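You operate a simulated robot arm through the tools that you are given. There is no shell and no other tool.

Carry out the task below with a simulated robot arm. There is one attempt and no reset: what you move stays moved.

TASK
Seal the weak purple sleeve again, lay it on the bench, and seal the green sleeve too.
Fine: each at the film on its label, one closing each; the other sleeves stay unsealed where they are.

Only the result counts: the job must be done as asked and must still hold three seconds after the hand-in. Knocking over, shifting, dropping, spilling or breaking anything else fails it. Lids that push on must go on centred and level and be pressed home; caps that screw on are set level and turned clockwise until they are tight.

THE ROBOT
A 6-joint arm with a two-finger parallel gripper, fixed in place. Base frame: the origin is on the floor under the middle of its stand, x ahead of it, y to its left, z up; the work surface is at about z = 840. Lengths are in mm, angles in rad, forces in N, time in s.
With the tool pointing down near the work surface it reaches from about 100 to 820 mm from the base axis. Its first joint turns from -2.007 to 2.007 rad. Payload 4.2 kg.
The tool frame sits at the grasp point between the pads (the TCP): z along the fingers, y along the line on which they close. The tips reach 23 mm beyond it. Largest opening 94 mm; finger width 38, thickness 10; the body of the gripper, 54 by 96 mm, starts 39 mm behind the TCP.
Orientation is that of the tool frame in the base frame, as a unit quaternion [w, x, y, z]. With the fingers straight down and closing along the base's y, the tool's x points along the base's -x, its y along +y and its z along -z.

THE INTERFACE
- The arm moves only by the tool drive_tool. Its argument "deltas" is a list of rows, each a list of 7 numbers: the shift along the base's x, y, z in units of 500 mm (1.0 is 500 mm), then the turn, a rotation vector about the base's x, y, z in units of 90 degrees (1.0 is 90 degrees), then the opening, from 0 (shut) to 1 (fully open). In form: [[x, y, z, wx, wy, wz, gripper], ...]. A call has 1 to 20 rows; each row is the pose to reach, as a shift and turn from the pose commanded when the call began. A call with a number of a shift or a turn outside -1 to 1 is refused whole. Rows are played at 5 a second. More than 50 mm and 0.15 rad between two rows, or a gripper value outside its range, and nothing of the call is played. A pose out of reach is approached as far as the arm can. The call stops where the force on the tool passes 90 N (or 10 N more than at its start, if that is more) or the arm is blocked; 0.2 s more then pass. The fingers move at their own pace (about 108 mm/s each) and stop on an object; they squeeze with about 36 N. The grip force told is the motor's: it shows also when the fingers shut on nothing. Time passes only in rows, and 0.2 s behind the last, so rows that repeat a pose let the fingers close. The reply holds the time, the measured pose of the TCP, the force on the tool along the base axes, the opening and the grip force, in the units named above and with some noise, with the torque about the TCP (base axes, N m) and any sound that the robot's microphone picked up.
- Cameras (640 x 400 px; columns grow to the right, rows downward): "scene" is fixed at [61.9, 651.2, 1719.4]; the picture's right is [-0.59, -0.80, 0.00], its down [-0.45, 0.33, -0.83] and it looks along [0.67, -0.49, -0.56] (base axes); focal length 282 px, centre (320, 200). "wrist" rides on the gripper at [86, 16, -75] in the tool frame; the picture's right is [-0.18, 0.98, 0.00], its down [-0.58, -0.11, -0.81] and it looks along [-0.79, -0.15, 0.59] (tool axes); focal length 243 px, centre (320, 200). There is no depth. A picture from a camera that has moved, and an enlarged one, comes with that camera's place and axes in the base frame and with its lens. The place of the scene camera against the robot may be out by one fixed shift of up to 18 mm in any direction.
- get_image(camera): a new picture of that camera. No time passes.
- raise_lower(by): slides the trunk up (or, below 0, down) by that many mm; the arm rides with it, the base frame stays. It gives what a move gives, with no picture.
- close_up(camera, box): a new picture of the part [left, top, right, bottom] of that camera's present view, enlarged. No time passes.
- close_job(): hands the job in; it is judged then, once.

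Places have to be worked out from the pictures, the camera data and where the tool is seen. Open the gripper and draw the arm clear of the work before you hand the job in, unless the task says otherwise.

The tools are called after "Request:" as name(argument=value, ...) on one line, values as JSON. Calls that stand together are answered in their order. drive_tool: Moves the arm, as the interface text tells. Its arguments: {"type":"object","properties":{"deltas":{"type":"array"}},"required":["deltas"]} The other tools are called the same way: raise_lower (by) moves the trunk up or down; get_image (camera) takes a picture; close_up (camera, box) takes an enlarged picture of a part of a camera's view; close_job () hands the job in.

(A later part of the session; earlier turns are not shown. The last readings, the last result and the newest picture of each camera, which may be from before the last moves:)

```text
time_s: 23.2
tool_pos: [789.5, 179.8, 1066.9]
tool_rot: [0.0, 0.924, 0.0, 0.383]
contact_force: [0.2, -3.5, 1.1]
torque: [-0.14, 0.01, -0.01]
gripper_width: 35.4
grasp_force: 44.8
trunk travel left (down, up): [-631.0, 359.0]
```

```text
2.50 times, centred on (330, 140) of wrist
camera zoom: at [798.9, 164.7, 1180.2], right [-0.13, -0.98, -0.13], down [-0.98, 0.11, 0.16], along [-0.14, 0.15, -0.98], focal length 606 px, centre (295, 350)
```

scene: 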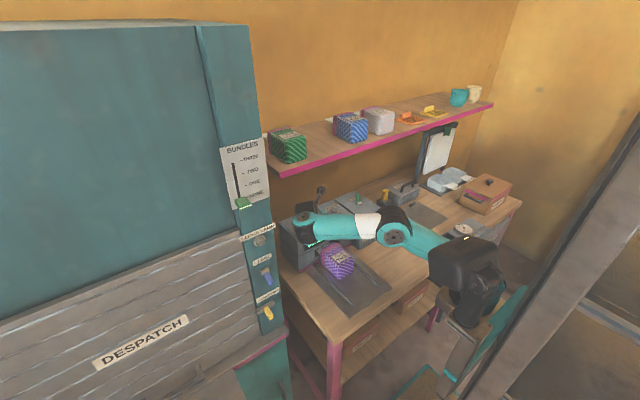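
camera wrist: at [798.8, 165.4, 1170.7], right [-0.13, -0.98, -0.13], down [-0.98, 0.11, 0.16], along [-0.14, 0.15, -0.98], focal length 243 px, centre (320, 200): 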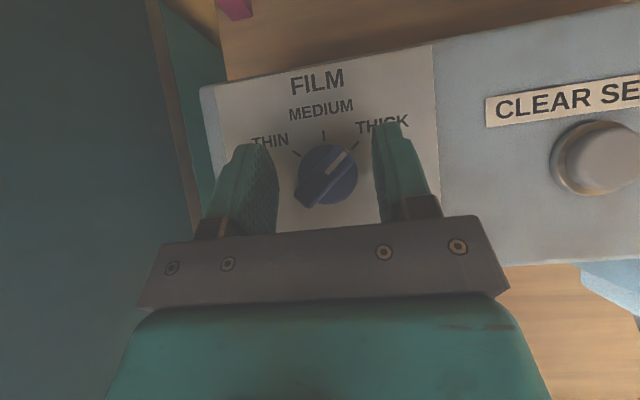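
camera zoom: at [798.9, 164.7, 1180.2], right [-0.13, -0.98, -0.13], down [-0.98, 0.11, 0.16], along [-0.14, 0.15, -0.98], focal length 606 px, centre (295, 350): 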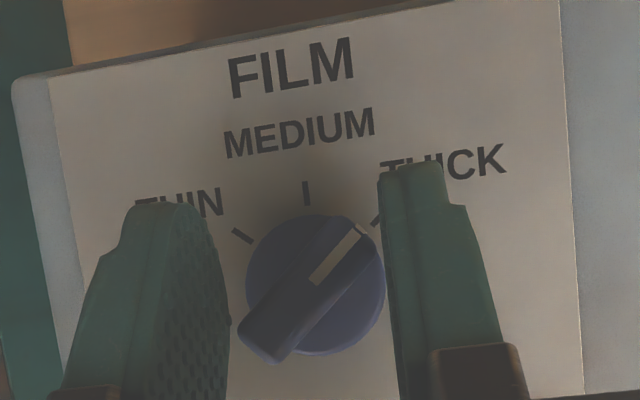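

Still 35.4 mm: the fingers are jammed on the ridge's opposite corners (friction-locked), so turning the hand will carry the knob. I turn the hand +45° about the knob axis, holding the grip.

Request:
drive_tool(deltas=[[0, -0.0005, 0, 0, 0, 0.07, 0.0], [0.0, -0.001, 0, 0, 0, 0.14, 0.0], [0.0003, -0.0016, 0, 0, 0, 0.21, 0.0], [0.0005, -0.0022, 0, 0, 0, 0.28, 0.0], [0.0008, -0.0028, 0, 0, 0, 0.35, 0.0], [0.0012, -0.0034, 0, 0, 0, 0.42, 0.0], [0.0016, -0.004, 0, 0, 0, 0.5, 0.0], [0.0016, -0.004, 0, 0, 0, 0.5, 0.0]])

Request:
get_image(camera="wrist")

Request:
close_up(camera="scene", box=[270, 150, 400, 250])

```text
time_s: 24.2
tool_pos: [786.2, 178.4, 1065.3]
tool_rot: [-0.059, 0.91, 0.134, 0.388]
contact_force: [16.0, -40.9, 1.4]
torque: [-0.98, 0.0, -0.33]
gripper_width: 12.8
grasp_force: 44.7
out of reach, approached as far as the arm can: row 3, 4, 5
trunk travel left (down, up): [-631.0, 359.0]
stopped in row 5: the force on the tool passed its limit at 100 N (the readings are from after the stop); the commanded pose is now the measured one
```

```text
taken
camera wrist: at [795.8, 164.6, 1178.6], right [0.16, -0.98, -0.14], down [-0.97, -0.18, 0.14], along [-0.16, 0.11, -0.98], focal length 243 px, centre (320, 200)
```

wrist: 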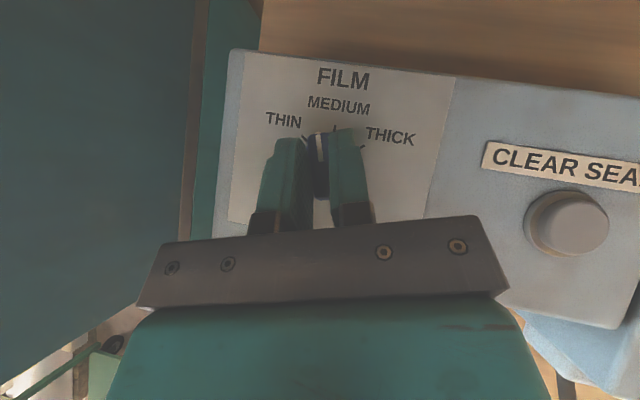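

```text
4.00 times, centred on (335, 200) of scene
camera zoom: at [61.9, 651.2, 1719.4], right [-0.59, -0.8, 0.0], down [-0.45, 0.33, -0.83], along [0.67, -0.49, -0.56], focal length 1129 px, centre (260, 200)
```

zoom: 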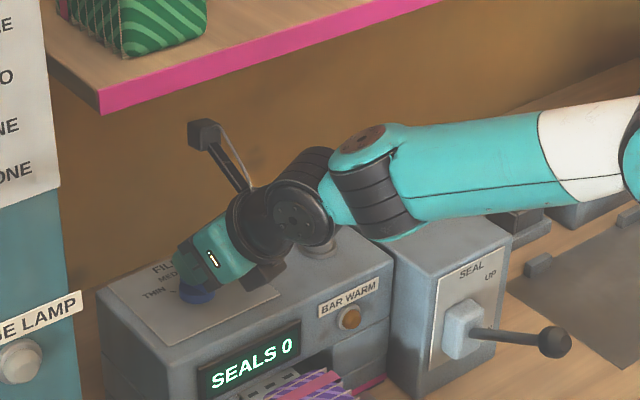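

The grip slid flush (opening 12.8 mm = ridge thickness) with the hand at heading ≈ +17°, but the arm reported reach trouble beyond that. I check the whole arm and the pointer before continuing.

Request:
get_image(camera="scene")

Request:
close_up(camera="wrist", box=[230, 60, 430, 220])

```text
taken
```

scene: 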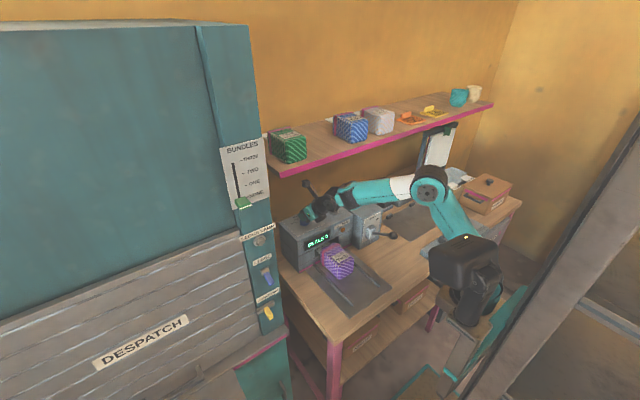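

```text
2.50 times, centred on (330, 140) of wrist
camera zoom: at [795.8, 164.6, 1178.6], right [0.16, -0.98, -0.14], down [-0.97, -0.18, 0.14], along [-0.16, 0.11, -0.98], focal length 606 px, centre (295, 350)
```

zoom: 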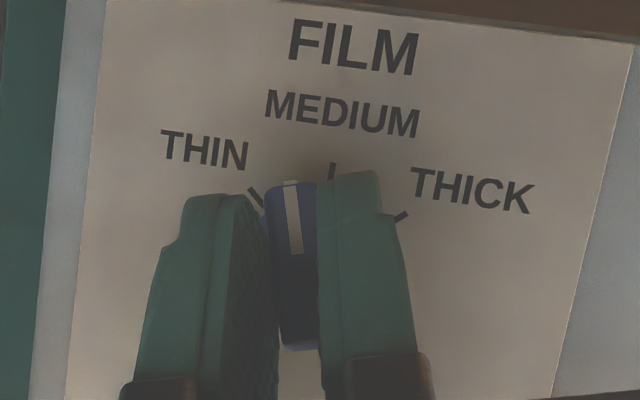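

The ridge is now held flush with the pointer at +17°, and the elbow is well bent, so the limit is a wrist joint that I wound up by my +180° turn. I release the knob, lift and back off, then unwind the wrist the other way.

Request:
drive_tool(deltas=[[0, 0, 0, 0, 0, 0, 0.35], [0, 0, 0, 0, 0, 0, 0.45], [0, 0, 0.02, 0, 0, 0, 0.45], [0, 0, 0.05, 0, 0, 0, 0.45], [-0.03, 0, 0.08, 0, 0, -0.05, 0.45], [-0.08, 0, 0.09, 0, 0, -0.1, 0.45], [-0.13, 0, 0.1, 0, 0, -0.16, 0.45], [-0.18, 0, 0.1, 0, 0, -0.19, 0.45], [-0.2, 0, 0.1, 0, 0, -0.19, 0.45]])

Request:
get_image(camera="wrist")

```text
time_s: 26.2
tool_pos: [681.0, 186.1, 1114.7]
tool_rot: [-0.006, 0.919, 0.006, 0.393]
contact_force: [-0.2, -0.3, -0.3]
torque: [0.0, 0.01, 0.0]
gripper_width: 42.3
grasp_force: 0.0
trunk travel left (down, up): [-631.0, 359.0]
```

```text
taken
camera wrist: at [687.3, 170.9, 1229.1], right [-0.11, -0.98, -0.14], down [-0.99, 0.09, 0.14], along [-0.12, 0.15, -0.98], focal length 243 px, centre (320, 200)
```

wrist: 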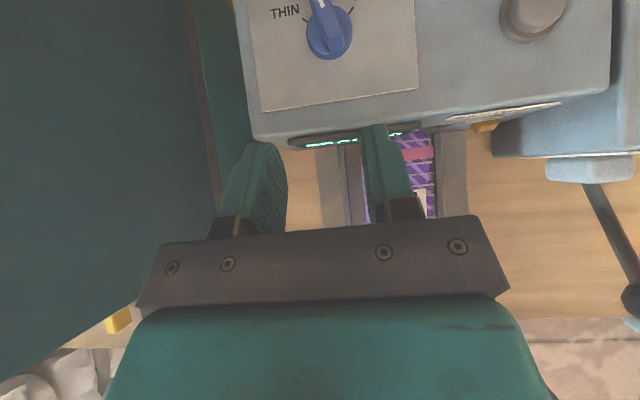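

Backed off cleanly. I test here in free air whether heading +40° is possible with this wrist winding.

Request:
drive_tool(deltas=[[-0.02, 0, 0.01, 0, 0, 0.08, 0.45], [-0.04, 0, 0.02, 0, 0, 0.16, 0.45], [-0.06, 0, 0.03, 0, 0, 0.24, 0.45], [-0.08, 0, 0.04, 0, 0, 0.32, 0.45], [-0.08, 0, 0.04, 0, 0, 0.4, 0.45], [-0.08, 0, 0.04, 0, 0, 0.45, 0.45]])

Request:
get_image(camera="scene")

```text
time_s: 27.6
tool_pos: [600.0, 233.1, 1128.6]
tool_rot: [-0.133, 0.88, 0.265, 0.371]
contact_force: [0.3, -0.9, 0.7]
torque: [0.0, -0.03, 0.02]
gripper_width: 42.4
grasp_force: 0.0
out of reach, approached as far as the arm can: row 4, 5, 6
trunk travel left (down, up): [-631.0, 359.0]
```

```text
taken
```

scene: 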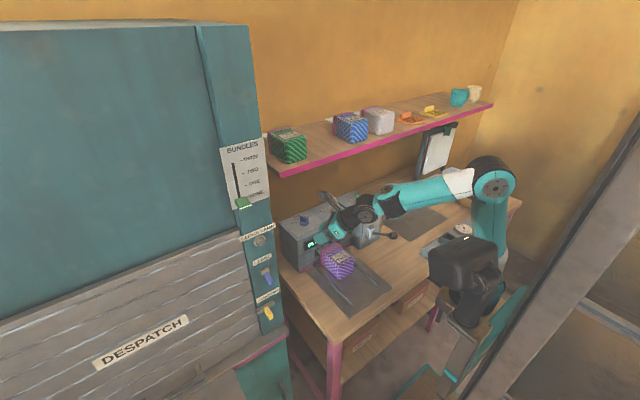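

Confirmed: a wrist joint limit, not reach. I bring the tool upright in free space (around [520, 180, 1230]) and then unwind it 360° the other way.

Request:
drive_tool(deltas=[[-0.03, -0.02, 0.03, -0.0474, 0.0717, 0, 0.45], [-0.06, -0.04, 0.07, -0.0949, 0.1433, 0, 0.45], [-0.09, -0.06, 0.11, -0.1423, 0.215, 0, 0.45], [-0.12, -0.08, 0.15, -0.1897, 0.2867, 0, 0.45], [-0.15, -0.09, 0.19, -0.2372, 0.3583, 0, 0.45], [-0.16, -0.1, 0.2, -0.2846, 0.43, 0, 0.45], [-0.16, -0.1, 0.2, -0.2846, 0.43, 0, 0.45]])

Request:
drive_tool(deltas=[[0, 0, 0, 0, 0, -0.09, 0.45], [0, 0, 0, 0, 0, -0.18, 0.45], [0, 0, 0, 0, 0, -0.27, 0.45], [0, 0, 0, 0, 0, -0.36, 0.45], [0, 0, 0, 0, 0, -0.45, 0.45], [0, 0, 0, 0, 0, -0.54, 0.45], [0, 0, 0, 0, 0, -0.63, 0.45], [0, 0, 0, 0, 0, -0.72, 0.45], [0, 0, 0, 0, 0, -0.81, 0.45], [0, 0, 0, 0, 0, -0.9, 0.45], [0, 0, 0, 0, 0, -0.97, 0.45], [0, 0, 0, 0, 0, -1.0, 0.45]])

Request:
drive_tool(deltas=[[0, 0, 0, 0, 0, -0.09, 0.45], [0, 0, 0, 0, 0, -0.18, 0.45], [0, 0, 0, 0, 0, -0.27, 0.45], [0, 0, 0, 0, 0, -0.36, 0.45], [0, 0, 0, 0, 0, -0.45, 0.45], [0, 0, 0, 0, 0, -0.54, 0.45], [0, 0, 0, 0, 0, -0.63, 0.45], [0, 0, 0, 0, 0, -0.72, 0.45], [0, 0, 0, 0, 0, -0.81, 0.45], [0, 0, 0, 0, 0, -0.9, 0.45], [0, 0, 0, 0, 0, -0.97, 0.45], [0, 0, 0, 0, 0, -1.0, 0.45]])

```text
time_s: 29.2
tool_pos: [519.7, 174.4, 1221.9]
tool_rot: [-0.022, 0.96, 0.28, 0.0]
contact_force: [-0.6, 0.4, 0.3]
torque: [0.0, 0.01, 0.01]
gripper_width: 42.4
grasp_force: 0.1
out of reach, approached as far as the arm can: row 6, 7
trunk travel left (down, up): [-631.0, 359.0]
```

```text
time_s: 31.8
tool_pos: [519.7, 175.0, 1225.0]
tool_rot: [-0.015, 0.877, -0.481, 0.008]
contact_force: [0.7, -0.4, 0.1]
torque: [-0.01, 0.03, -0.01]
gripper_width: 42.3
grasp_force: 0.1
trunk travel left (down, up): [-631.0, 359.0]
```

```text
time_s: 34.4
tool_pos: [519.2, 174.8, 1223.2]
tool_rot: [0.006, -0.279, 0.96, -0.018]
contact_force: [-0.2, -0.4, 0.4]
torque: [0.02, 0.0, -0.01]
gripper_width: 42.3
grasp_force: 0.0
trunk travel left (down, up): [-631.0, 359.0]
```

Unwound by 180° without trouble; I continue another 180°.

Request:
drive_tool(deltas=[[0, 0, 0, 0, 0, -0.09, 0.45], [0, 0, 0, 0, 0, -0.18, 0.45], [0, 0, 0, 0, 0, -0.27, 0.45], [0, 0, 0, 0, 0, -0.36, 0.45], [0, 0, 0, 0, 0, -0.45, 0.45], [0, 0, 0, 0, 0, -0.54, 0.45], [0, 0, 0, 0, 0, -0.63, 0.45], [0, 0, 0, 0, 0, -0.72, 0.45], [0, 0, 0, 0, 0, -0.81, 0.45], [0, 0, 0, 0, 0, -0.9, 0.45], [0, 0, 0, 0, 0, -0.97, 0.45], [0, 0, 0, 0, 0, -1.0, 0.45]])

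Request:
drive_tool(deltas=[[0, 0, 0, 0, 0, -0.09, 0.45], [0, 0, 0, 0, 0, -0.18, 0.45], [0, 0, 0, 0, 0, -0.27, 0.45], [0, 0, 0, 0, 0, -0.36, 0.45], [0, 0, 0, 0, 0, -0.45, 0.45], [0, 0, 0, 0, 0, -0.54, 0.45], [0, 0, 0, 0, 0, -0.63, 0.45], [0, 0, 0, 0, 0, -0.72, 0.45], [0, 0, 0, 0, 0, -0.81, 0.45], [0, 0, 0, 0, 0, -0.9, 0.45], [0, 0, 0, 0, 0, -0.97, 0.45], [0, 0, 0, 0, 0, -1.0, 0.45]])

Request:
get_image(camera="scene")

```text
time_s: 37.0
tool_pos: [520.2, 175.7, 1223.5]
tool_rot: [-0.006, 0.482, 0.876, -0.017]
contact_force: [0.4, 0.9, 0.3]
torque: [0.01, -0.03, 0.03]
gripper_width: 42.3
grasp_force: 0.1
trunk travel left (down, up): [-631.0, 359.0]
```

```text
time_s: 39.6
tool_pos: [519.8, 175.5, 1223.6]
tool_rot: [-0.018, 0.959, 0.281, -0.006]
contact_force: [0.6, 0.1, 0.4]
torque: [0.01, 0.02, -0.01]
gripper_width: 42.5
grasp_force: 0.0
out of reach, approached as far as the arm can: row 1, 2, 3, 4, 5, 6, 7, 8, 10, 11
trunk travel left (down, up): [-631.0, 359.0]
```

```text
taken
```

scene: 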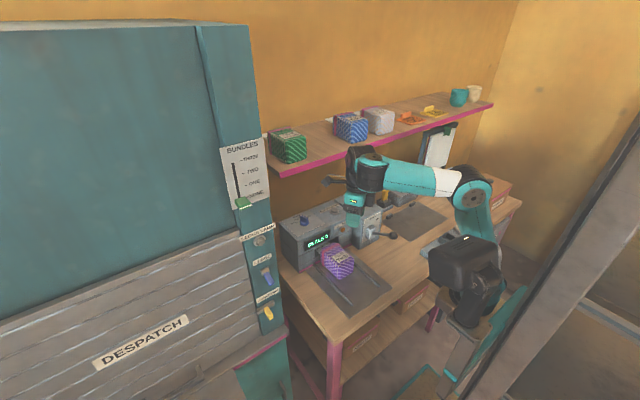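

The pose is reached, but several rows were flagged, so I test which winding the wrist is in by turning back +45° here.

Request:
drive_tool(deltas=[[0, 0, 0, 0, 0, 0.08, 0.45], [0, 0, 0, 0, 0, 0.16, 0.45], [0, 0, 0, 0, 0, 0.24, 0.45], [0, 0, 0, 0, 0, 0.32, 0.45], [0, 0, 0, 0, 0, 0.4, 0.45]])

Request:
get_image(camera="wrist")

Request:
close_up(camera="scene", box=[270, 130, 500, 290])

```text
time_s: 40.8
tool_pos: [518.7, 175.4, 1222.2]
tool_rot: [-0.016, 0.825, 0.565, -0.011]
contact_force: [0.0, 0.0, 0.3]
torque: [-0.04, -0.04, -0.01]
gripper_width: 42.0
grasp_force: 0.1
trunk travel left (down, up): [-631.0, 359.0]
```

```text
taken
camera wrist: at [568.8, 249.7, 1297.0], right [0.85, -0.53, -0.04], down [-0.28, -0.51, 0.81], along [-0.45, -0.68, -0.59], focal length 243 px, centre (320, 200)
```

wrist: 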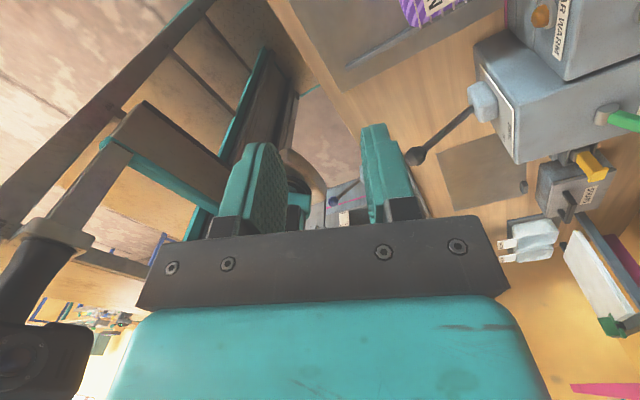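

```text
2.50 times, centred on (385, 210) of scene
camera zoom: at [61.9, 651.2, 1719.4], right [-0.59, -0.8, 0.0], down [-0.45, 0.33, -0.83], along [0.67, -0.49, -0.56], focal length 706 px, centre (158, 175)
```

zoom: 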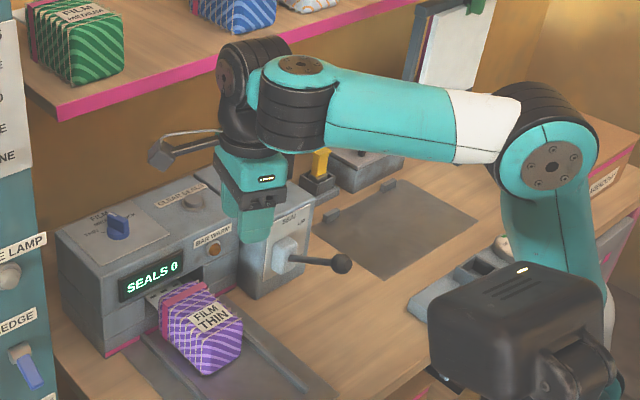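

Heading 69° is now reachable, so the winding is right. I go to heading +17°, tilt 45°, at a standoff in front of the knob.

Request:
drive_tool(deltas=[[0.03, 0.001, -0.01, 0.0335, -0.0396, -0.0555, 0.4], [0.06, 0.002, -0.02, 0.0669, -0.0792, -0.1109, 0.4], [0.1, 0.003, -0.04, 0.1004, -0.1187, -0.1664, 0.4], [0.14, 0.004, -0.06, 0.1339, -0.1583, -0.2218, 0.4], [0.18, 0.005, -0.08, 0.1674, -0.1979, -0.2773, 0.4], [0.22, 0.006, -0.1, 0.2008, -0.2375, -0.3328, 0.4], [0.26, 0.007, -0.12, 0.2343, -0.2771, -0.3882, 0.4], [0.3, 0.008, -0.14, 0.2678, -0.3166, -0.4437, 0.4], [0.33, 0.009, -0.16, 0.3012, -0.3562, -0.4991, 0.4], [0.362, 0.01, -0.184, 0.3347, -0.3958, -0.5546, 0.4], [0.362, 0.01, -0.184, 0.3347, -0.3958, -0.5546, 0.4]])

Request:
get_image(camera="wrist")

Request:
close_up(camera="scene", box=[270, 130, 500, 290])

```text
time_s: 43.2
tool_pos: [732.0, 232.8, 1235.0]
tool_rot: [-0.032, 0.93, 0.123, 0.345]
contact_force: [-21.7, -6.9, -56.4]
torque: [3.05, -0.88, -1.02]
gripper_width: 37.2
grasp_force: 0.0
out of reach, approached as far as the arm can: row 1, 2, 3, 4, 5, 6, 7, 8, 9, 10, 11
trunk travel left (down, up): [-631.0, 359.0]
```

```text
taken
camera wrist: at [752.0, 225.3, 1348.3], right [0.11, -0.99, -0.09], down [-0.96, -0.13, 0.23], along [-0.24, 0.06, -0.97], focal length 243 px, centre (320, 200)
```

wrist: 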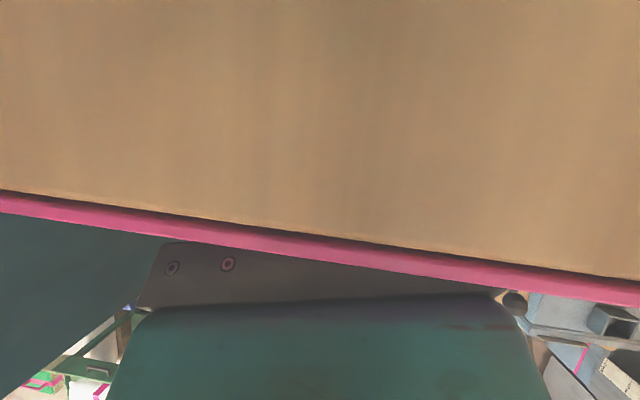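

```text
2.50 times, centred on (385, 210) of scene
camera zoom: at [61.9, 651.2, 1719.4], right [-0.59, -0.8, 0.0], down [-0.45, 0.33, -0.83], along [0.67, -0.49, -0.56], focal length 706 px, centre (158, 175)
```

zoom: 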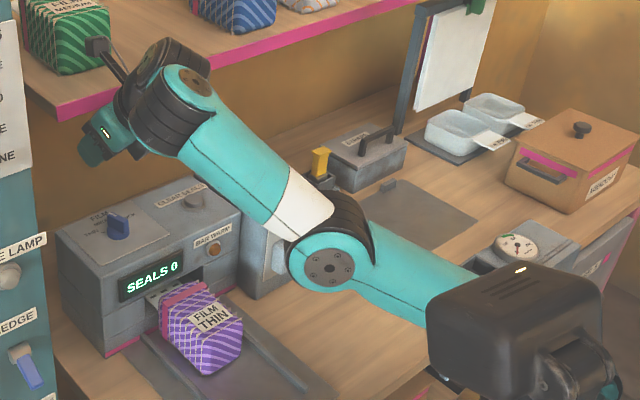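

The arm solution clipped badly: the hand drifted up to [732, 233, 1235] and is pressing against the ledge's front edge (about 60 N). I back straight off along −x and slightly down, in small steps.

Request:
drive_tool(deltas=[[-0.02, 0, -0.01, 0, 0, 0, 0.4], [-0.05, 0, -0.02, 0, 0, 0, 0.4], [-0.09, 0, -0.02, 0, 0, 0, 0.4], [-0.13, -0.01, -0.02, 0, 0, 0, 0.4], [-0.17, -0.02, -0.02, 0, 0, 0, 0.4]])

Request:
get_image(camera="scene")

Request:
get_image(camera="wrist")

```text
time_s: 44.4
tool_pos: [705.3, 258.4, 1244.8]
tool_rot: [-0.033, 0.928, 0.129, 0.349]
contact_force: [-0.8, 0.4, 0.1]
torque: [-0.01, 0.01, 0.0]
gripper_width: 37.5
grasp_force: 0.0
out of reach, approached as far as the arm can: row 1, 2, 3, 4, 5
trunk travel left (down, up): [-631.0, 359.0]
```

```text
taken
```

scene: 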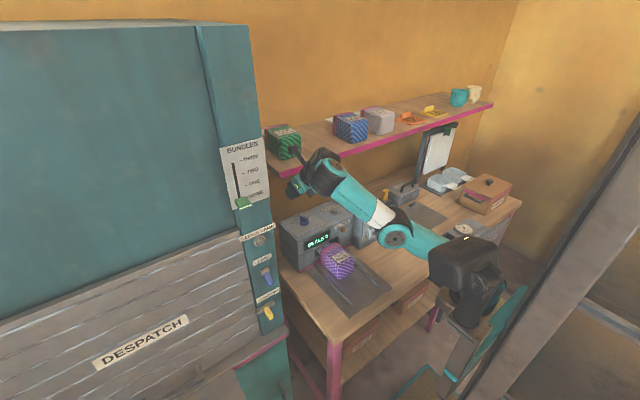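

```text
taken
camera wrist: at [725.5, 250.3, 1360.1], right [0.12, -0.99, -0.09], down [-0.96, -0.14, 0.22], along [-0.23, 0.06, -0.97], focal length 243 px, centre (320, 200)
```

wrist: 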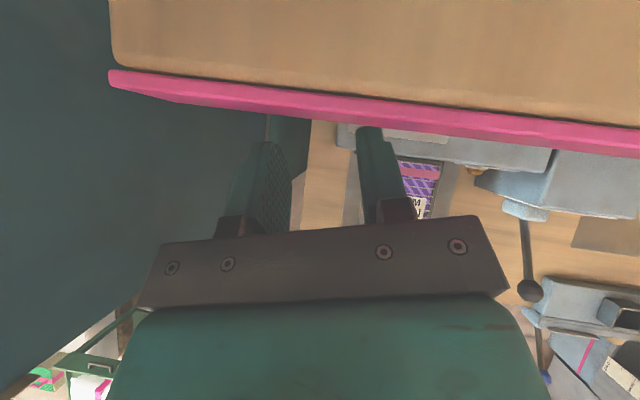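

Contact is gone. The wrist is at a joint limit at this heading, so I first turn the heading back (CCW) while drawing away from the ledge, to regain full mobility.

Request:
drive_tool(deltas=[[-0.03, -0.01, 0, 0, 0, 0.07, 0.4], [-0.06, -0.02, 0, 0, 0, 0.14, 0.4], [-0.09, -0.04, 0, 0, 0, 0.21, 0.4], [-0.12, -0.06, 0, 0, 0, 0.28, 0.4], [-0.15, -0.08, 0, 0, 0, 0.35, 0.4], [-0.18, -0.1, 0, 0, 0, 0.42, 0.4]])

Request:
get_image(camera="scene")

```text
time_s: 45.8
tool_pos: [667.9, 244.3, 1301.3]
tool_rot: [-0.143, 0.836, 0.423, 0.319]
contact_force: [-0.2, -0.2, 0.2]
torque: [0.01, 0.01, -0.02]
gripper_width: 37.8
grasp_force: 0.1
out of reach, approached as far as the arm can: row 1, 2, 3, 4, 5, 6
trunk travel left (down, up): [-631.0, 359.0]
```

```text
taken
```

scene: 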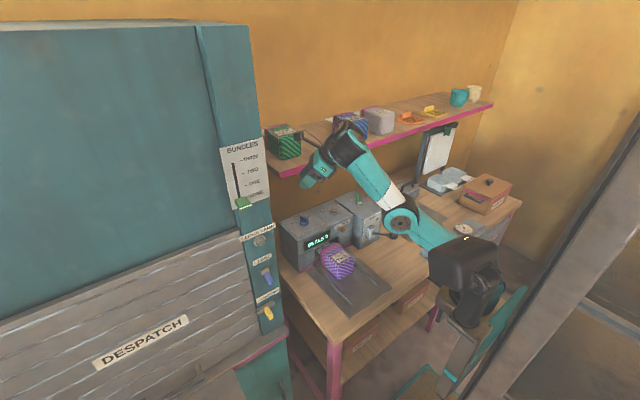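

Still limited, with the hand now free in front of the ledge. I un-tilt toward tool-down while drawing back, toward the pose that was known to be reachable.

Request:
drive_tool(deltas=[[-0.04, -0.01, 0, -0.0612, 0.045, 0, 0.4], [-0.08, -0.02, 0, -0.1223, 0.09, 0, 0.4], [-0.12, -0.03, 0, -0.1835, 0.1349, 0, 0.4], [-0.16, -0.05, 0, -0.2447, 0.18, 0, 0.4], [-0.2, -0.07, 0, -0.3058, 0.225, 0, 0.4], [-0.24, -0.09, 0, -0.367, 0.2697, 0, 0.4]])

Request:
get_image(camera="scene")

```text
time_s: 47.2
tool_pos: [545.9, 197.0, 1303.0]
tool_rot: [0.009, 0.89, 0.456, 0.005]
contact_force: [-0.2, 0.6, 1.1]
torque: [0.0, 0.01, 0.01]
gripper_width: 37.5
grasp_force: 0.0
trunk travel left (down, up): [-631.0, 359.0]
```

```text
taken
```

scene: 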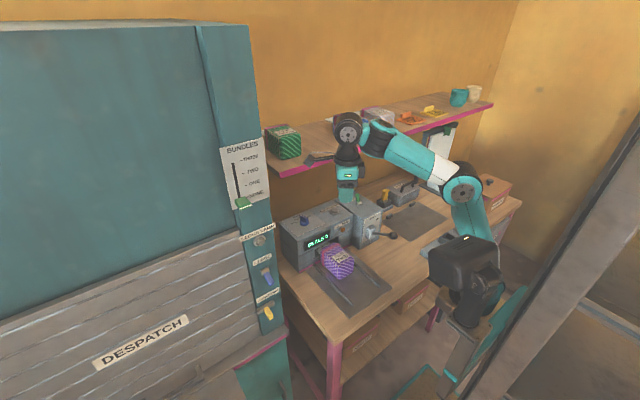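

Now freely reachable again at [546, 197, 1303], tool down. I zoom on the wrist to see which wrist configuration the arm is in.

Request:
close_up(camera="scene", box=[280, 90, 500, 250])

Request:
get_image(camera="wrist")

```text
2.50 times, centred on (390, 170) of scene
camera zoom: at [61.9, 651.2, 1719.4], right [-0.59, -0.8, 0.0], down [-0.45, 0.33, -0.83], along [0.67, -0.49, -0.56], focal length 706 px, centre (145, 275)
```

zoom: 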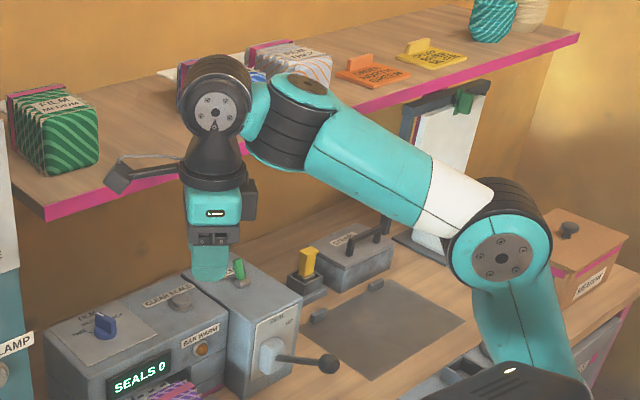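

```text
taken
camera wrist: at [608.8, 260.0, 1378.0], right [0.69, -0.72, 0.02], down [-0.44, -0.4, 0.8], along [-0.57, -0.56, -0.6], focal length 243 px, centre (320, 200)
```

wrist: 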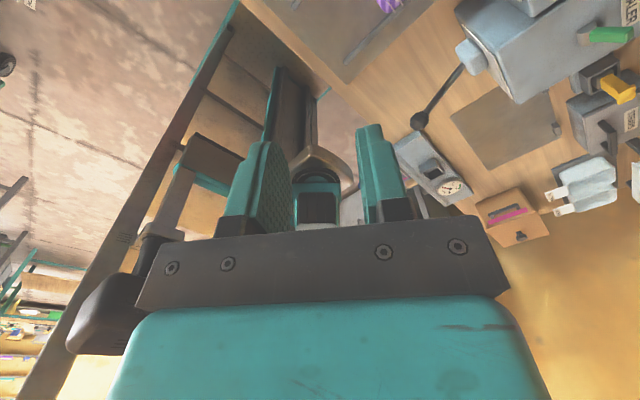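

The wrist matches the original configuration, but wound up near its upper stop. I turn it back clockwise to the original yaw (camera on the robot's side), where there is ample room for positive headings.

Request:
drive_tool(deltas=[[0, 0, 0, 0, 0, -0.09, 0.4], [0, 0, 0, 0, 0, -0.18, 0.4], [0, 0, 0, 0, 0, -0.27, 0.4], [0, 0, 0, 0, 0, -0.36, 0.4], [0, 0, 0, 0, 0, -0.45, 0.4], [0, 0, 0, 0, 0, -0.54, 0.4], [0, 0, 0, 0, 0, -0.63, 0.4], [0, 0, 0, 0, 0, -0.72, 0.4], [0, 0, 0, 0, 0, -0.81, 0.4], [0, 0, 0, 0, 0, -0.9, 0.4], [0, 0, 0, 0, 0, -0.97, 0.4], [0, 0, 0, 0, 0, -1.0, 0.4]])

Request:
drive_tool(deltas=[[0, 0, 0, 0, 0, -0.09, 0.4], [0, 0, 0, 0, 0, -0.18, 0.4], [0, 0, 0, 0, 0, -0.27, 0.4], [0, 0, 0, 0, 0, -0.36, 0.4], [0, 0, 0, 0, 0, -0.45, 0.4], [0, 0, 0, 0, 0, -0.54, 0.4], [0, 0, 0, 0, 0, -0.63, 0.4], [0, 0, 0, 0, 0, -0.72, 0.4], [0, 0, 0, 0, 0, -0.81, 0.4], [0, 0, 0, 0, 0, -0.9, 0.4], [0, 0, 0, 0, 0, -0.97, 0.4], [0, 0, 0, 0, 0, -1.0, 0.4]])

```text
time_s: 49.8
tool_pos: [522.8, 165.1, 1208.0]
tool_rot: [0.012, 0.98, -0.197, -0.001]
contact_force: [-0.8, 0.5, 1.6]
torque: [0.01, 0.03, 0.0]
gripper_width: 37.8
grasp_force: 0.1
out of reach, approached as far as the arm can: row 1, 2, 3, 4, 5, 6, 7, 8, 9, 10, 11, 12
trunk travel left (down, up): [-631.0, 359.0]
```

```text
time_s: 52.4
tool_pos: [426.1, -295.9, 1240.4]
tool_rot: [0.011, -0.598, 0.801, 0.019]
contact_force: [-1.2, 0.6, 1.1]
torque: [0.04, -0.08, 0.0]
gripper_width: 37.7
grasp_force: 0.0
out of reach, approached as far as the arm can: row 1, 2, 3, 4, 5, 6, 7, 8, 9, 10, 11, 12
trunk travel left (down, up): [-631.0, 359.0]
```

The turn ran against a stop and the arm swung to y ≈ −296; nothing was touched. I look at the state before any further move.

Request:
get_image(camera="scene")

Request:
get_image(camera="wrist")

```text
taken
```

scene: 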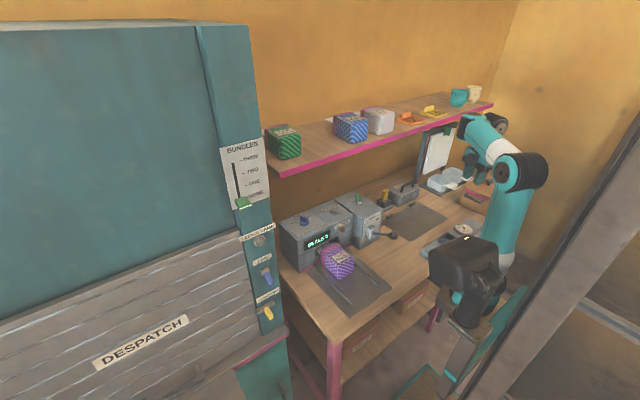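

```text
taken
camera wrist: at [387.4, -376.8, 1311.3], right [-0.89, 0.46, 0.02], down [0.27, 0.49, 0.83], along [0.37, 0.74, -0.56], focal length 243 px, centre (320, 200)
```

wrist: 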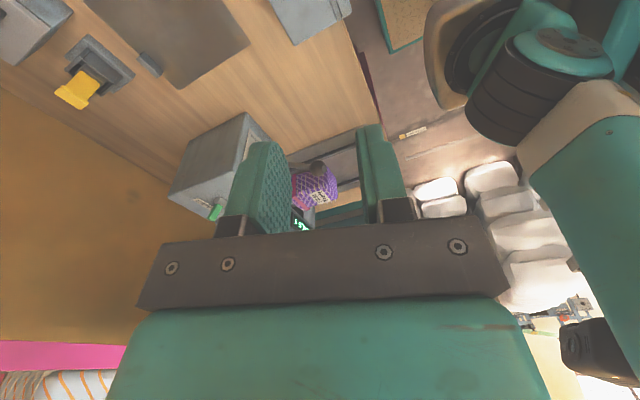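

Nothing has been disturbed. I try a small counter-clockwise turn here to see whether the joints are free in that direction.

Request:
drive_tool(deltas=[[0, 0, 0, 0, 0, 0.08, 0.4], [0, 0, 0, 0, 0, 0.16, 0.4], [0, 0, 0, 0, 0, 0.24, 0.4]])

```text
time_s: 53.2
tool_pos: [428.7, -300.6, 1240.5]
tool_rot: [-0.009, 0.739, -0.674, -0.019]
contact_force: [-0.3, -0.5, -0.3]
torque: [-0.01, 0.02, 0.02]
gripper_width: 37.6
grasp_force: 0.1
trunk travel left (down, up): [-631.0, 359.0]
```

Counter-clockwise is free. I move back toward [500, 150, 1240] while turning CCW toward heading 0 (camera on the far side), watching for flags.

Request:
drive_tool(deltas=[[0.01, 0.06, 0, 0, 0, 0.06, 0.4], [0.02, 0.13, 0, 0, 0, 0.12, 0.4], [0.03, 0.2, 0, 0, 0, 0.18, 0.4], [0.04, 0.27, 0, 0, 0, 0.25, 0.4], [0.05, 0.34, 0, 0, 0, 0.32, 0.4], [0.06, 0.41, 0, 0, 0, 0.39, 0.4], [0.07, 0.48, 0, 0, 0, 0.46, 0.4], [0.08, 0.55, 0, 0, 0, 0.53, 0.4], [0.1, 0.62, 0, 0, 0, 0.6, 0.4], [0.12, 0.69, 0, 0, 0, 0.67, 0.4], [0.14, 0.76, 0, 0, 0, 0.74, 0.4], [0.14, 0.82, 0, 0, 0, 0.81, 0.4], [0.14, 0.88, 0, 0, 0, 0.88, 0.4], [0.14, 0.9, 0, 0, 0, 0.94, 0.4]])

Request:
close_up(camera="scene", box=[270, 90, 530, 290])

```text
time_s: 56.2
tool_pos: [498.6, 145.3, 1228.9]
tool_rot: [0.006, 1.0, -0.002, -0.02]
contact_force: [0.3, -0.1, 0.8]
torque: [0.0, 0.0, -0.01]
gripper_width: 37.7
grasp_force: 0.0
out of reach, approached as far as the arm can: row 11, 12, 13, 14
trunk travel left (down, up): [-631.0, 359.0]
```

```text
2.00 times, centred on (400, 190) of scene
camera zoom: at [61.9, 651.2, 1719.4], right [-0.59, -0.8, 0.0], down [-0.45, 0.33, -0.83], along [0.67, -0.49, -0.56], focal length 564 px, centre (160, 220)
```

zoom: 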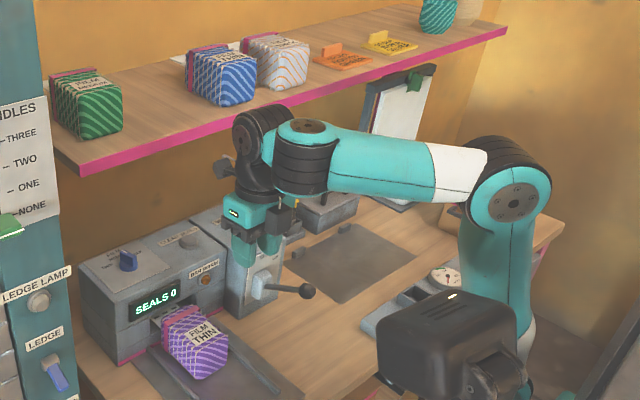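

Back in front, again near a stop for this side. I turn CCW 90° toward the original camera-on-robot-side orientation and check.

Request:
drive_tool(deltas=[[0, 0, 0, 0, 0, 0.09, 0.4], [0, 0, 0, 0, 0, 0.18, 0.4], [0, 0, 0, 0, 0, 0.27, 0.4], [0, 0, 0, 0, 0, 0.36, 0.4], [0, 0, 0, 0, 0, 0.45, 0.4], [0, 0, 0, 0, 0, 0.54, 0.4], [0, 0, 0, 0, 0, 0.63, 0.4], [0, 0, 0, 0, 0, 0.72, 0.4], [0, 0, 0, 0, 0, 0.81, 0.4], [0, 0, 0, 0, 0, 0.9, 0.4], [0, 0, 0, 0, 0, 0.98, 0.4]])

```text
time_s: 58.6
tool_pos: [490.6, 145.5, 1225.6]
tool_rot: [0.019, 0.719, 0.695, -0.007]
contact_force: [0.2, -0.3, 0.8]
torque: [0.01, 0.06, -0.03]
gripper_width: 37.3
grasp_force: 0.1
out of reach, approached as far as the arm can: row 5, 6, 7, 8, 9, 10, 11
trunk travel left (down, up): [-631.0, 359.0]
```

Flags again but only a few millimetres off. I continue CCW in the next 90° to reach the original yaw, watching the result.

Request:
drive_tool(deltas=[[0, 0, 0, 0, 0, 0.09, 0.4], [0, 0, 0, 0, 0, 0.18, 0.4], [0, 0, 0, 0, 0, 0.27, 0.4], [0, 0, 0, 0, 0, 0.36, 0.4], [0, 0, 0, 0, 0, 0.45, 0.4], [0, 0, 0, 0, 0, 0.54, 0.4], [0, 0, 0, 0, 0, 0.63, 0.4], [0, 0, 0, 0, 0, 0.72, 0.4], [0, 0, 0, 0, 0, 0.81, 0.4], [0, 0, 0, 0, 0, 0.9, 0.4], [0, 0, 0, 0, 0, 0.98, 0.4], [0, 0, 0, 0, 0, 1.0, 0.4]])

Request:
close_up(camera="scene", box=[270, 90, 530, 290])

```text
time_s: 61.2
tool_pos: [491.3, 145.4, 1225.8]
tool_rot: [0.022, 0.017, 1.0, 0.008]
contact_force: [-0.1, -0.5, -0.2]
torque: [0.02, 0.03, -0.03]
gripper_width: 37.6
grasp_force: 0.2
trunk travel left (down, up): [-631.0, 359.0]
```

```text
2.00 times, centred on (400, 190) of scene
camera zoom: at [61.9, 651.2, 1719.4], right [-0.59, -0.8, 0.0], down [-0.45, 0.33, -0.83], along [0.67, -0.49, -0.56], focal length 564 px, centre (160, 220)
```

zoom: 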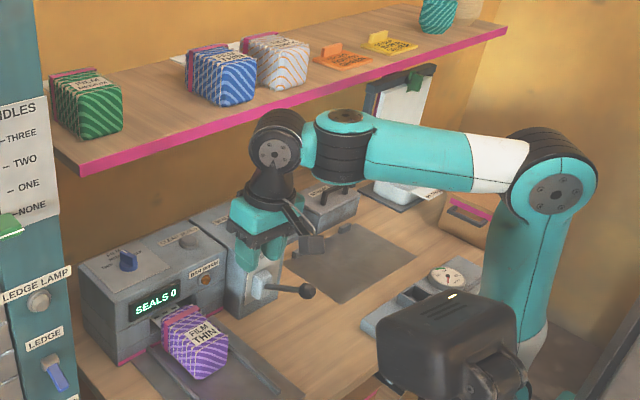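

Back in the original wrist configuration with no flags. Now I tilt forward 45° in this camera-below orientation at about [620, 150, 1160] and see whether headings are free.

Request:
drive_tool(deltas=[[0.03, 0.001, -0.01, 0, -0.06, 0.01, 0.4], [0.06, 0.002, -0.03, 0, -0.12, 0.02, 0.4], [0.1, 0.004, -0.05, 0, -0.18, 0.02, 0.4], [0.14, 0.005, -0.07, 0, -0.24, 0.02, 0.4], [0.18, 0.006, -0.09, 0, -0.3, 0.02, 0.4], [0.22, 0.008, -0.11, 0, -0.36, 0.02, 0.4], [0.258, 0.01, -0.132, 0, -0.42, 0.02, 0.4], [0.258, 0.01, -0.132, 0, -0.47, 0.02, 0.4]])

```text
time_s: 63.0
tool_pos: [619.4, 149.2, 1159.6]
tool_rot: [0.38, -0.001, 0.925, 0.014]
contact_force: [0.1, -0.2, -0.9]
torque: [0.0, 0.01, -0.05]
gripper_width: 37.6
grasp_force: 0.0
trunk travel left (down, up): [-631.0, 359.0]
```

No flags. I test heading +50° here.

Request:
drive_tool(deltas=[[0, 0, 0, 0, 0, 0.08, 0.4], [0, 0, 0, 0, 0, 0.16, 0.4], [0, 0, 0, 0, 0, 0.24, 0.4], [0, 0, 0, 0, 0, 0.32, 0.4], [0, 0, 0, 0, 0, 0.4, 0.4], [0, 0, 0, 0, 0, 0.48, 0.4], [0, 0, 0, 0, 0, 0.56, 0.4]])

Request:
close_up(camera="scene", box=[280, 190, 350, 240])

Request:
get_image(camera="wrist")

```text
time_s: 64.6
tool_pos: [619.3, 150.2, 1160.3]
tool_rot: [0.338, -0.395, 0.836, 0.175]
contact_force: [0.2, 0.2, -0.6]
torque: [-0.01, -0.02, -0.02]
gripper_width: 37.7
grasp_force: 0.0
trunk travel left (down, up): [-631.0, 359.0]
```

```text
8.00 times, centred on (315, 215) of scene
camera zoom: at [61.9, 651.2, 1719.4], right [-0.59, -0.8, 0.0], down [-0.45, 0.33, -0.83], along [0.67, -0.49, -0.56], focal length 2258 px, centre (360, 80)
```

zoom: 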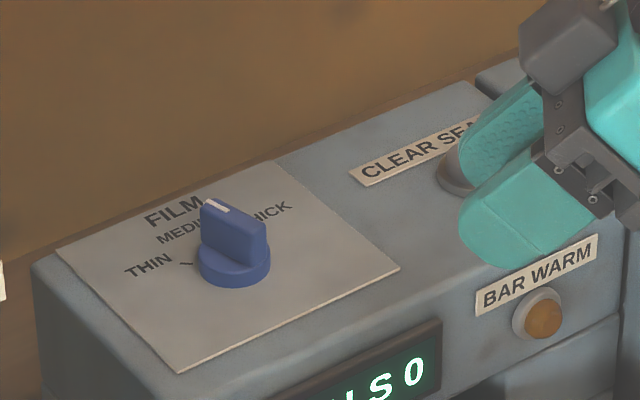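

```text
taken
camera wrist: at [535.6, 72.8, 1152.7], right [-0.68, 0.71, 0.15], down [0.01, -0.2, 0.98], along [0.73, 0.67, 0.13], focal length 243 px, centre (320, 200)
```

wrist: 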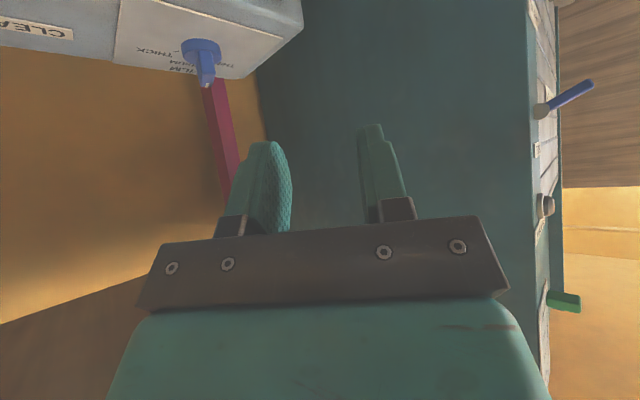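

Heading +50° is free in this orientation, and the knob's pointer stands at about +17°. I return to heading +17° and go to a standoff before the knob.

Request:
drive_tool(deltas=[[0.03, 0.003, -0.02, -0.002, 0.006, -0.06, 0.4], [0.06, 0.006, -0.04, -0.004, 0.012, -0.12, 0.4], [0.1, 0.009, -0.06, -0.006, 0.02, -0.19, 0.4], [0.14, 0.013, -0.08, -0.009, 0.028, -0.25, 0.4], [0.18, 0.017, -0.1, -0.011, 0.036, -0.31, 0.4], [0.21, 0.02, -0.12, -0.013, 0.0425, -0.372, 0.4], [0.21, 0.02, -0.12, -0.013, 0.0425, -0.372, 0.4]])

Request:
close_up(camera="scene", box=[270, 170, 400, 260])

Request:
get_image(camera="wrist")

```text
time_s: 66.2
tool_pos: [723.8, 159.7, 1099.6]
tool_rot: [0.342, -0.134, 0.927, 0.074]
contact_force: [-0.9, 0.6, 0.3]
torque: [0.02, 0.01, -0.01]
gripper_width: 37.7
grasp_force: 0.1
trunk travel left (down, up): [-631.0, 359.0]
```

```text
4.44 times, centred on (335, 215) of scene
camera zoom: at [61.9, 651.2, 1719.4], right [-0.59, -0.8, 0.0], down [-0.45, 0.33, -0.83], along [0.67, -0.49, -0.56], focal length 1254 px, centre (253, 133)
```

zoom: 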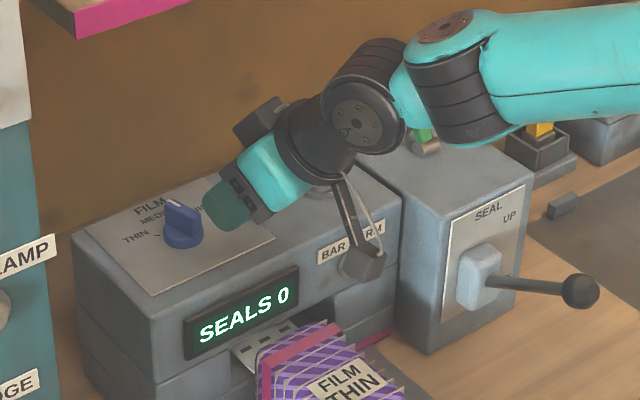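

```text
taken
camera wrist: at [611.2, 142.3, 1099.8], right [-0.16, 0.97, 0.17], down [-0.04, -0.17, 0.98], along [0.99, 0.15, 0.06], focal length 243 px, centre (320, 200)
```

wrist: 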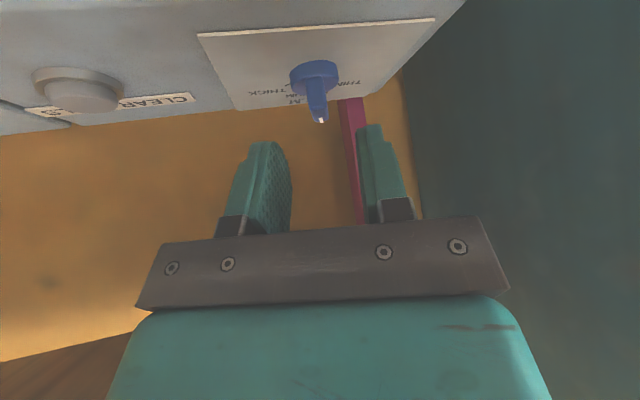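

The ridge lies between the fingers' planes. I move over the knob and down to the same height as before (z ≈ 1067), fingers open 37 mm.

Request:
drive_tool(deltas=[[0.04, 0.0118, 0.0, 0, 0, 0, 0.4], [0.08, 0.0236, -0.005, 0, 0, 0, 0.4], [0.11, 0.0325, -0.01, 0, 0, 0, 0.4], [0.13, 0.0384, -0.02, 0, 0, 0, 0.4], [0.13, 0.0384, -0.035, 0, 0, 0, 0.4], [0.13, 0.0384, -0.05, 0, 0, 0, 0.4], [0.13, 0.0384, -0.066, 0, 0, 0, 0.4], [0.13, 0.0384, -0.066, 0, 0, 0, 0.4]])

Request:
close_up(camera="scene", box=[270, 180, 350, 240])

Request:
get_image(camera="wrist")

```text
time_s: 68.0
tool_pos: [789.5, 179.8, 1065.8]
tool_rot: [0.341, -0.136, 0.927, 0.075]
contact_force: [-1.0, -0.2, 0.2]
torque: [0.01, 0.01, 0.01]
gripper_width: 37.5
grasp_force: 0.1
trunk travel left (down, up): [-631.0, 359.0]
```

```text
6.67 times, centred on (310, 210) of scene
camera zoom: at [61.9, 651.2, 1719.4], right [-0.59, -0.8, 0.0], down [-0.45, 0.33, -0.83], along [0.67, -0.49, -0.56], focal length 1882 px, centre (387, 133)
```

zoom: 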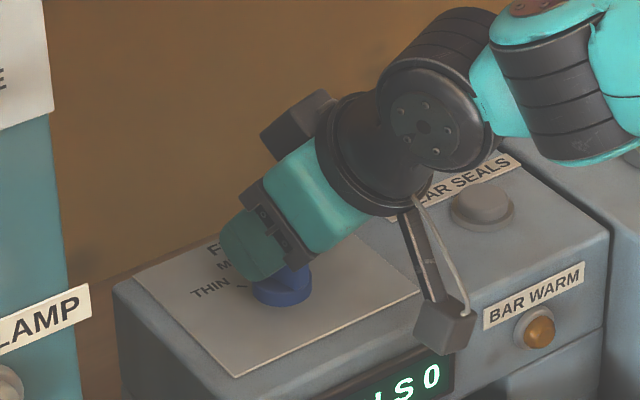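

```text
taken
camera wrist: at [676.1, 161.5, 1066.9], right [-0.16, 0.97, 0.17], down [-0.04, -0.17, 0.98], along [0.99, 0.15, 0.06], focal length 243 px, centre (320, 200)
```

wrist: 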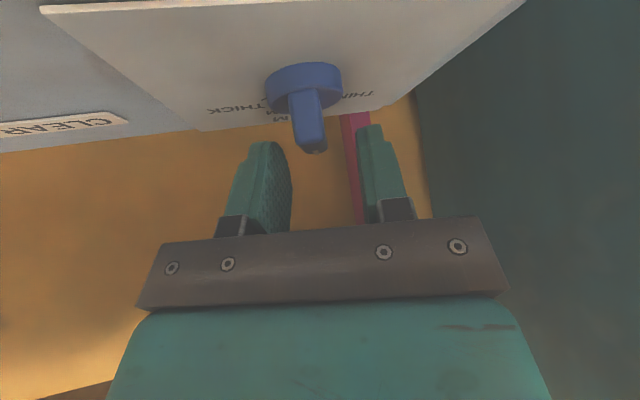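

The ridge is centred between the fingers. I close on it and see that it seats flush.

Request:
drive_tool(deltas=[[0, 0, 0, 0, 0, 0, 0.3], [0, 0, 0, 0, 0, 0, 0.2], [0, 0, 0, 0, 0, 0, 0.1], [0, 0, 0, 0, 0, 0, 0.05], [0, 0, 0, 0, 0, 0, 0.05]])

```text
time_s: 69.2
tool_pos: [790.1, 177.5, 1067.8]
tool_rot: [0.342, -0.134, 0.927, 0.075]
contact_force: [3.7, -6.4, 0.0]
torque: [-0.81, -0.15, -0.02]
gripper_width: 13.1
grasp_force: 45.0
trunk travel left (down, up): [-631.0, 359.0]
```

Flush grip at 13.1 mm. Now I turn the hand +33.5° about the knob axis to bring the pointer to THIN (+50°).

Request:
drive_tool(deltas=[[0.0003, -0.0005, 0, 0, 0, 0.06, 0.05], [0.0005, -0.0009, 0, 0, 0, 0.12, 0.05], [0.0008, -0.0013, 0, 0, 0, 0.18, 0.05], [0.001, -0.0017, 0, 0, 0, 0.24, 0.05], [0.0013, -0.002, 0, 0, 0, 0.3, 0.05], [0.0015, -0.0023, 0, 0, 0, 0.34, 0.05], [0.0016, -0.0025, 0, 0, 0, 0.372, 0.05], [0.0016, -0.0025, 0, 0, 0, 0.372, 0.05]])

Request:
get_image(camera="wrist")

Request:
close_up(camera="scene", box=[270, 180, 350, 240])

```text
time_s: 71.0
tool_pos: [791.1, 177.0, 1066.4]
tool_rot: [0.306, -0.396, 0.849, 0.169]
contact_force: [11.0, -6.7, 0.3]
torque: [-0.71, -0.3, -0.6]
gripper_width: 13.4
grasp_force: 44.5
trunk travel left (down, up): [-631.0, 359.0]
```

```text
taken
camera wrist: at [707.0, 100.0, 1067.1], right [-0.67, 0.72, 0.17], down [0.06, -0.17, 0.98], along [0.74, 0.67, 0.06], focal length 243 px, centre (320, 200)
```

wrist: 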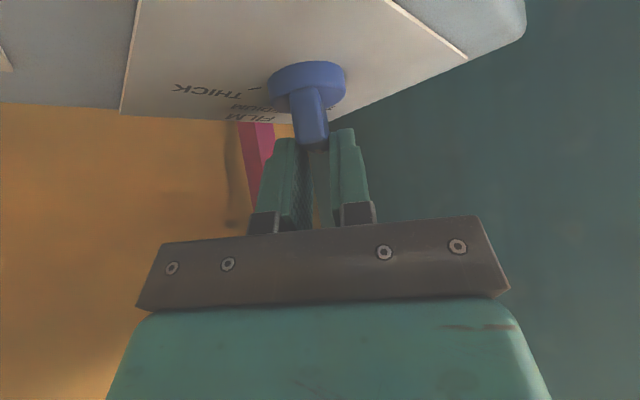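

```text
6.67 times, centred on (310, 210) of scene
camera zoom: at [61.9, 651.2, 1719.4], right [-0.59, -0.8, 0.0], down [-0.45, 0.33, -0.83], along [0.67, -0.49, -0.56], focal length 1882 px, centre (387, 133)
```

zoom: 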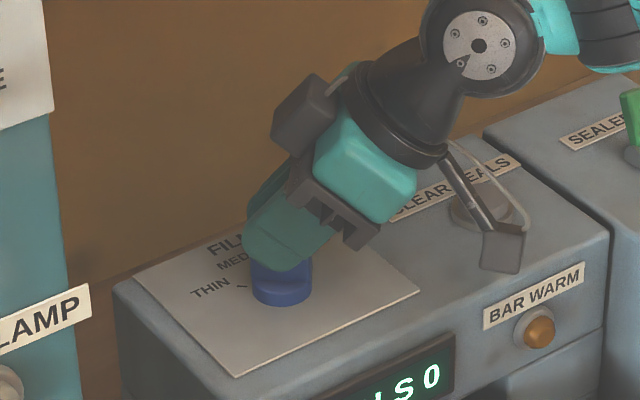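

The hand is at heading 50°. I open and lift 40 mm to check the pointer.

Request:
drive_tool(deltas=[[0, 0, 0, 0, 0, 0, 0.3], [0, 0, 0, 0, 0, 0, 0.4], [0, 0, 0.02, 0, 0, 0, 0.4], [0, 0, 0.05, 0, 0, 0, 0.4], [-0.03, -0.03, 0.07, 0, 0, 0, 0.4], [-0.08, -0.05, 0.09, 0, 0, 0, 0.4], [-0.13, -0.07, 0.1, 0, 0, 0, 0.4]])

Request:
close_up(camera="scene", box=[280, 190, 350, 240])

Request:
get_image(camera="wrist")

```text
time_s: 72.6
tool_pos: [726.6, 143.9, 1117.0]
tool_rot: [0.305, -0.395, 0.849, 0.17]
contact_force: [0.7, 0.2, -0.4]
torque: [0.0, 0.0, 0.01]
gripper_width: 37.5
grasp_force: 0.2
trunk travel left (down, up): [-631.0, 359.0]
```

```text
8.00 times, centred on (315, 215) of scene
camera zoom: at [61.9, 651.2, 1719.4], right [-0.59, -0.8, 0.0], down [-0.45, 0.33, -0.83], along [0.67, -0.49, -0.56], focal length 2258 px, centre (360, 80)
```

zoom: 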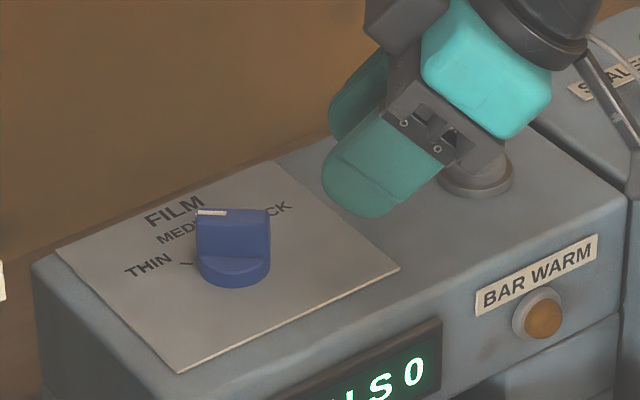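

```text
taken
camera wrist: at [641.6, 65.5, 1117.7], right [-0.67, 0.72, 0.17], down [0.07, -0.17, 0.98], along [0.74, 0.67, 0.06], focal length 243 px, centre (320, 200)
```

wrist: 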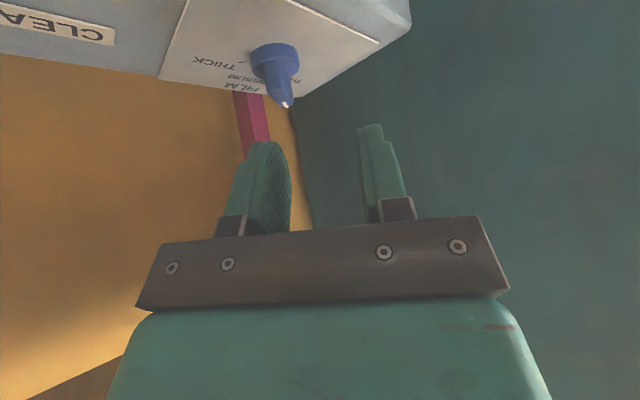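

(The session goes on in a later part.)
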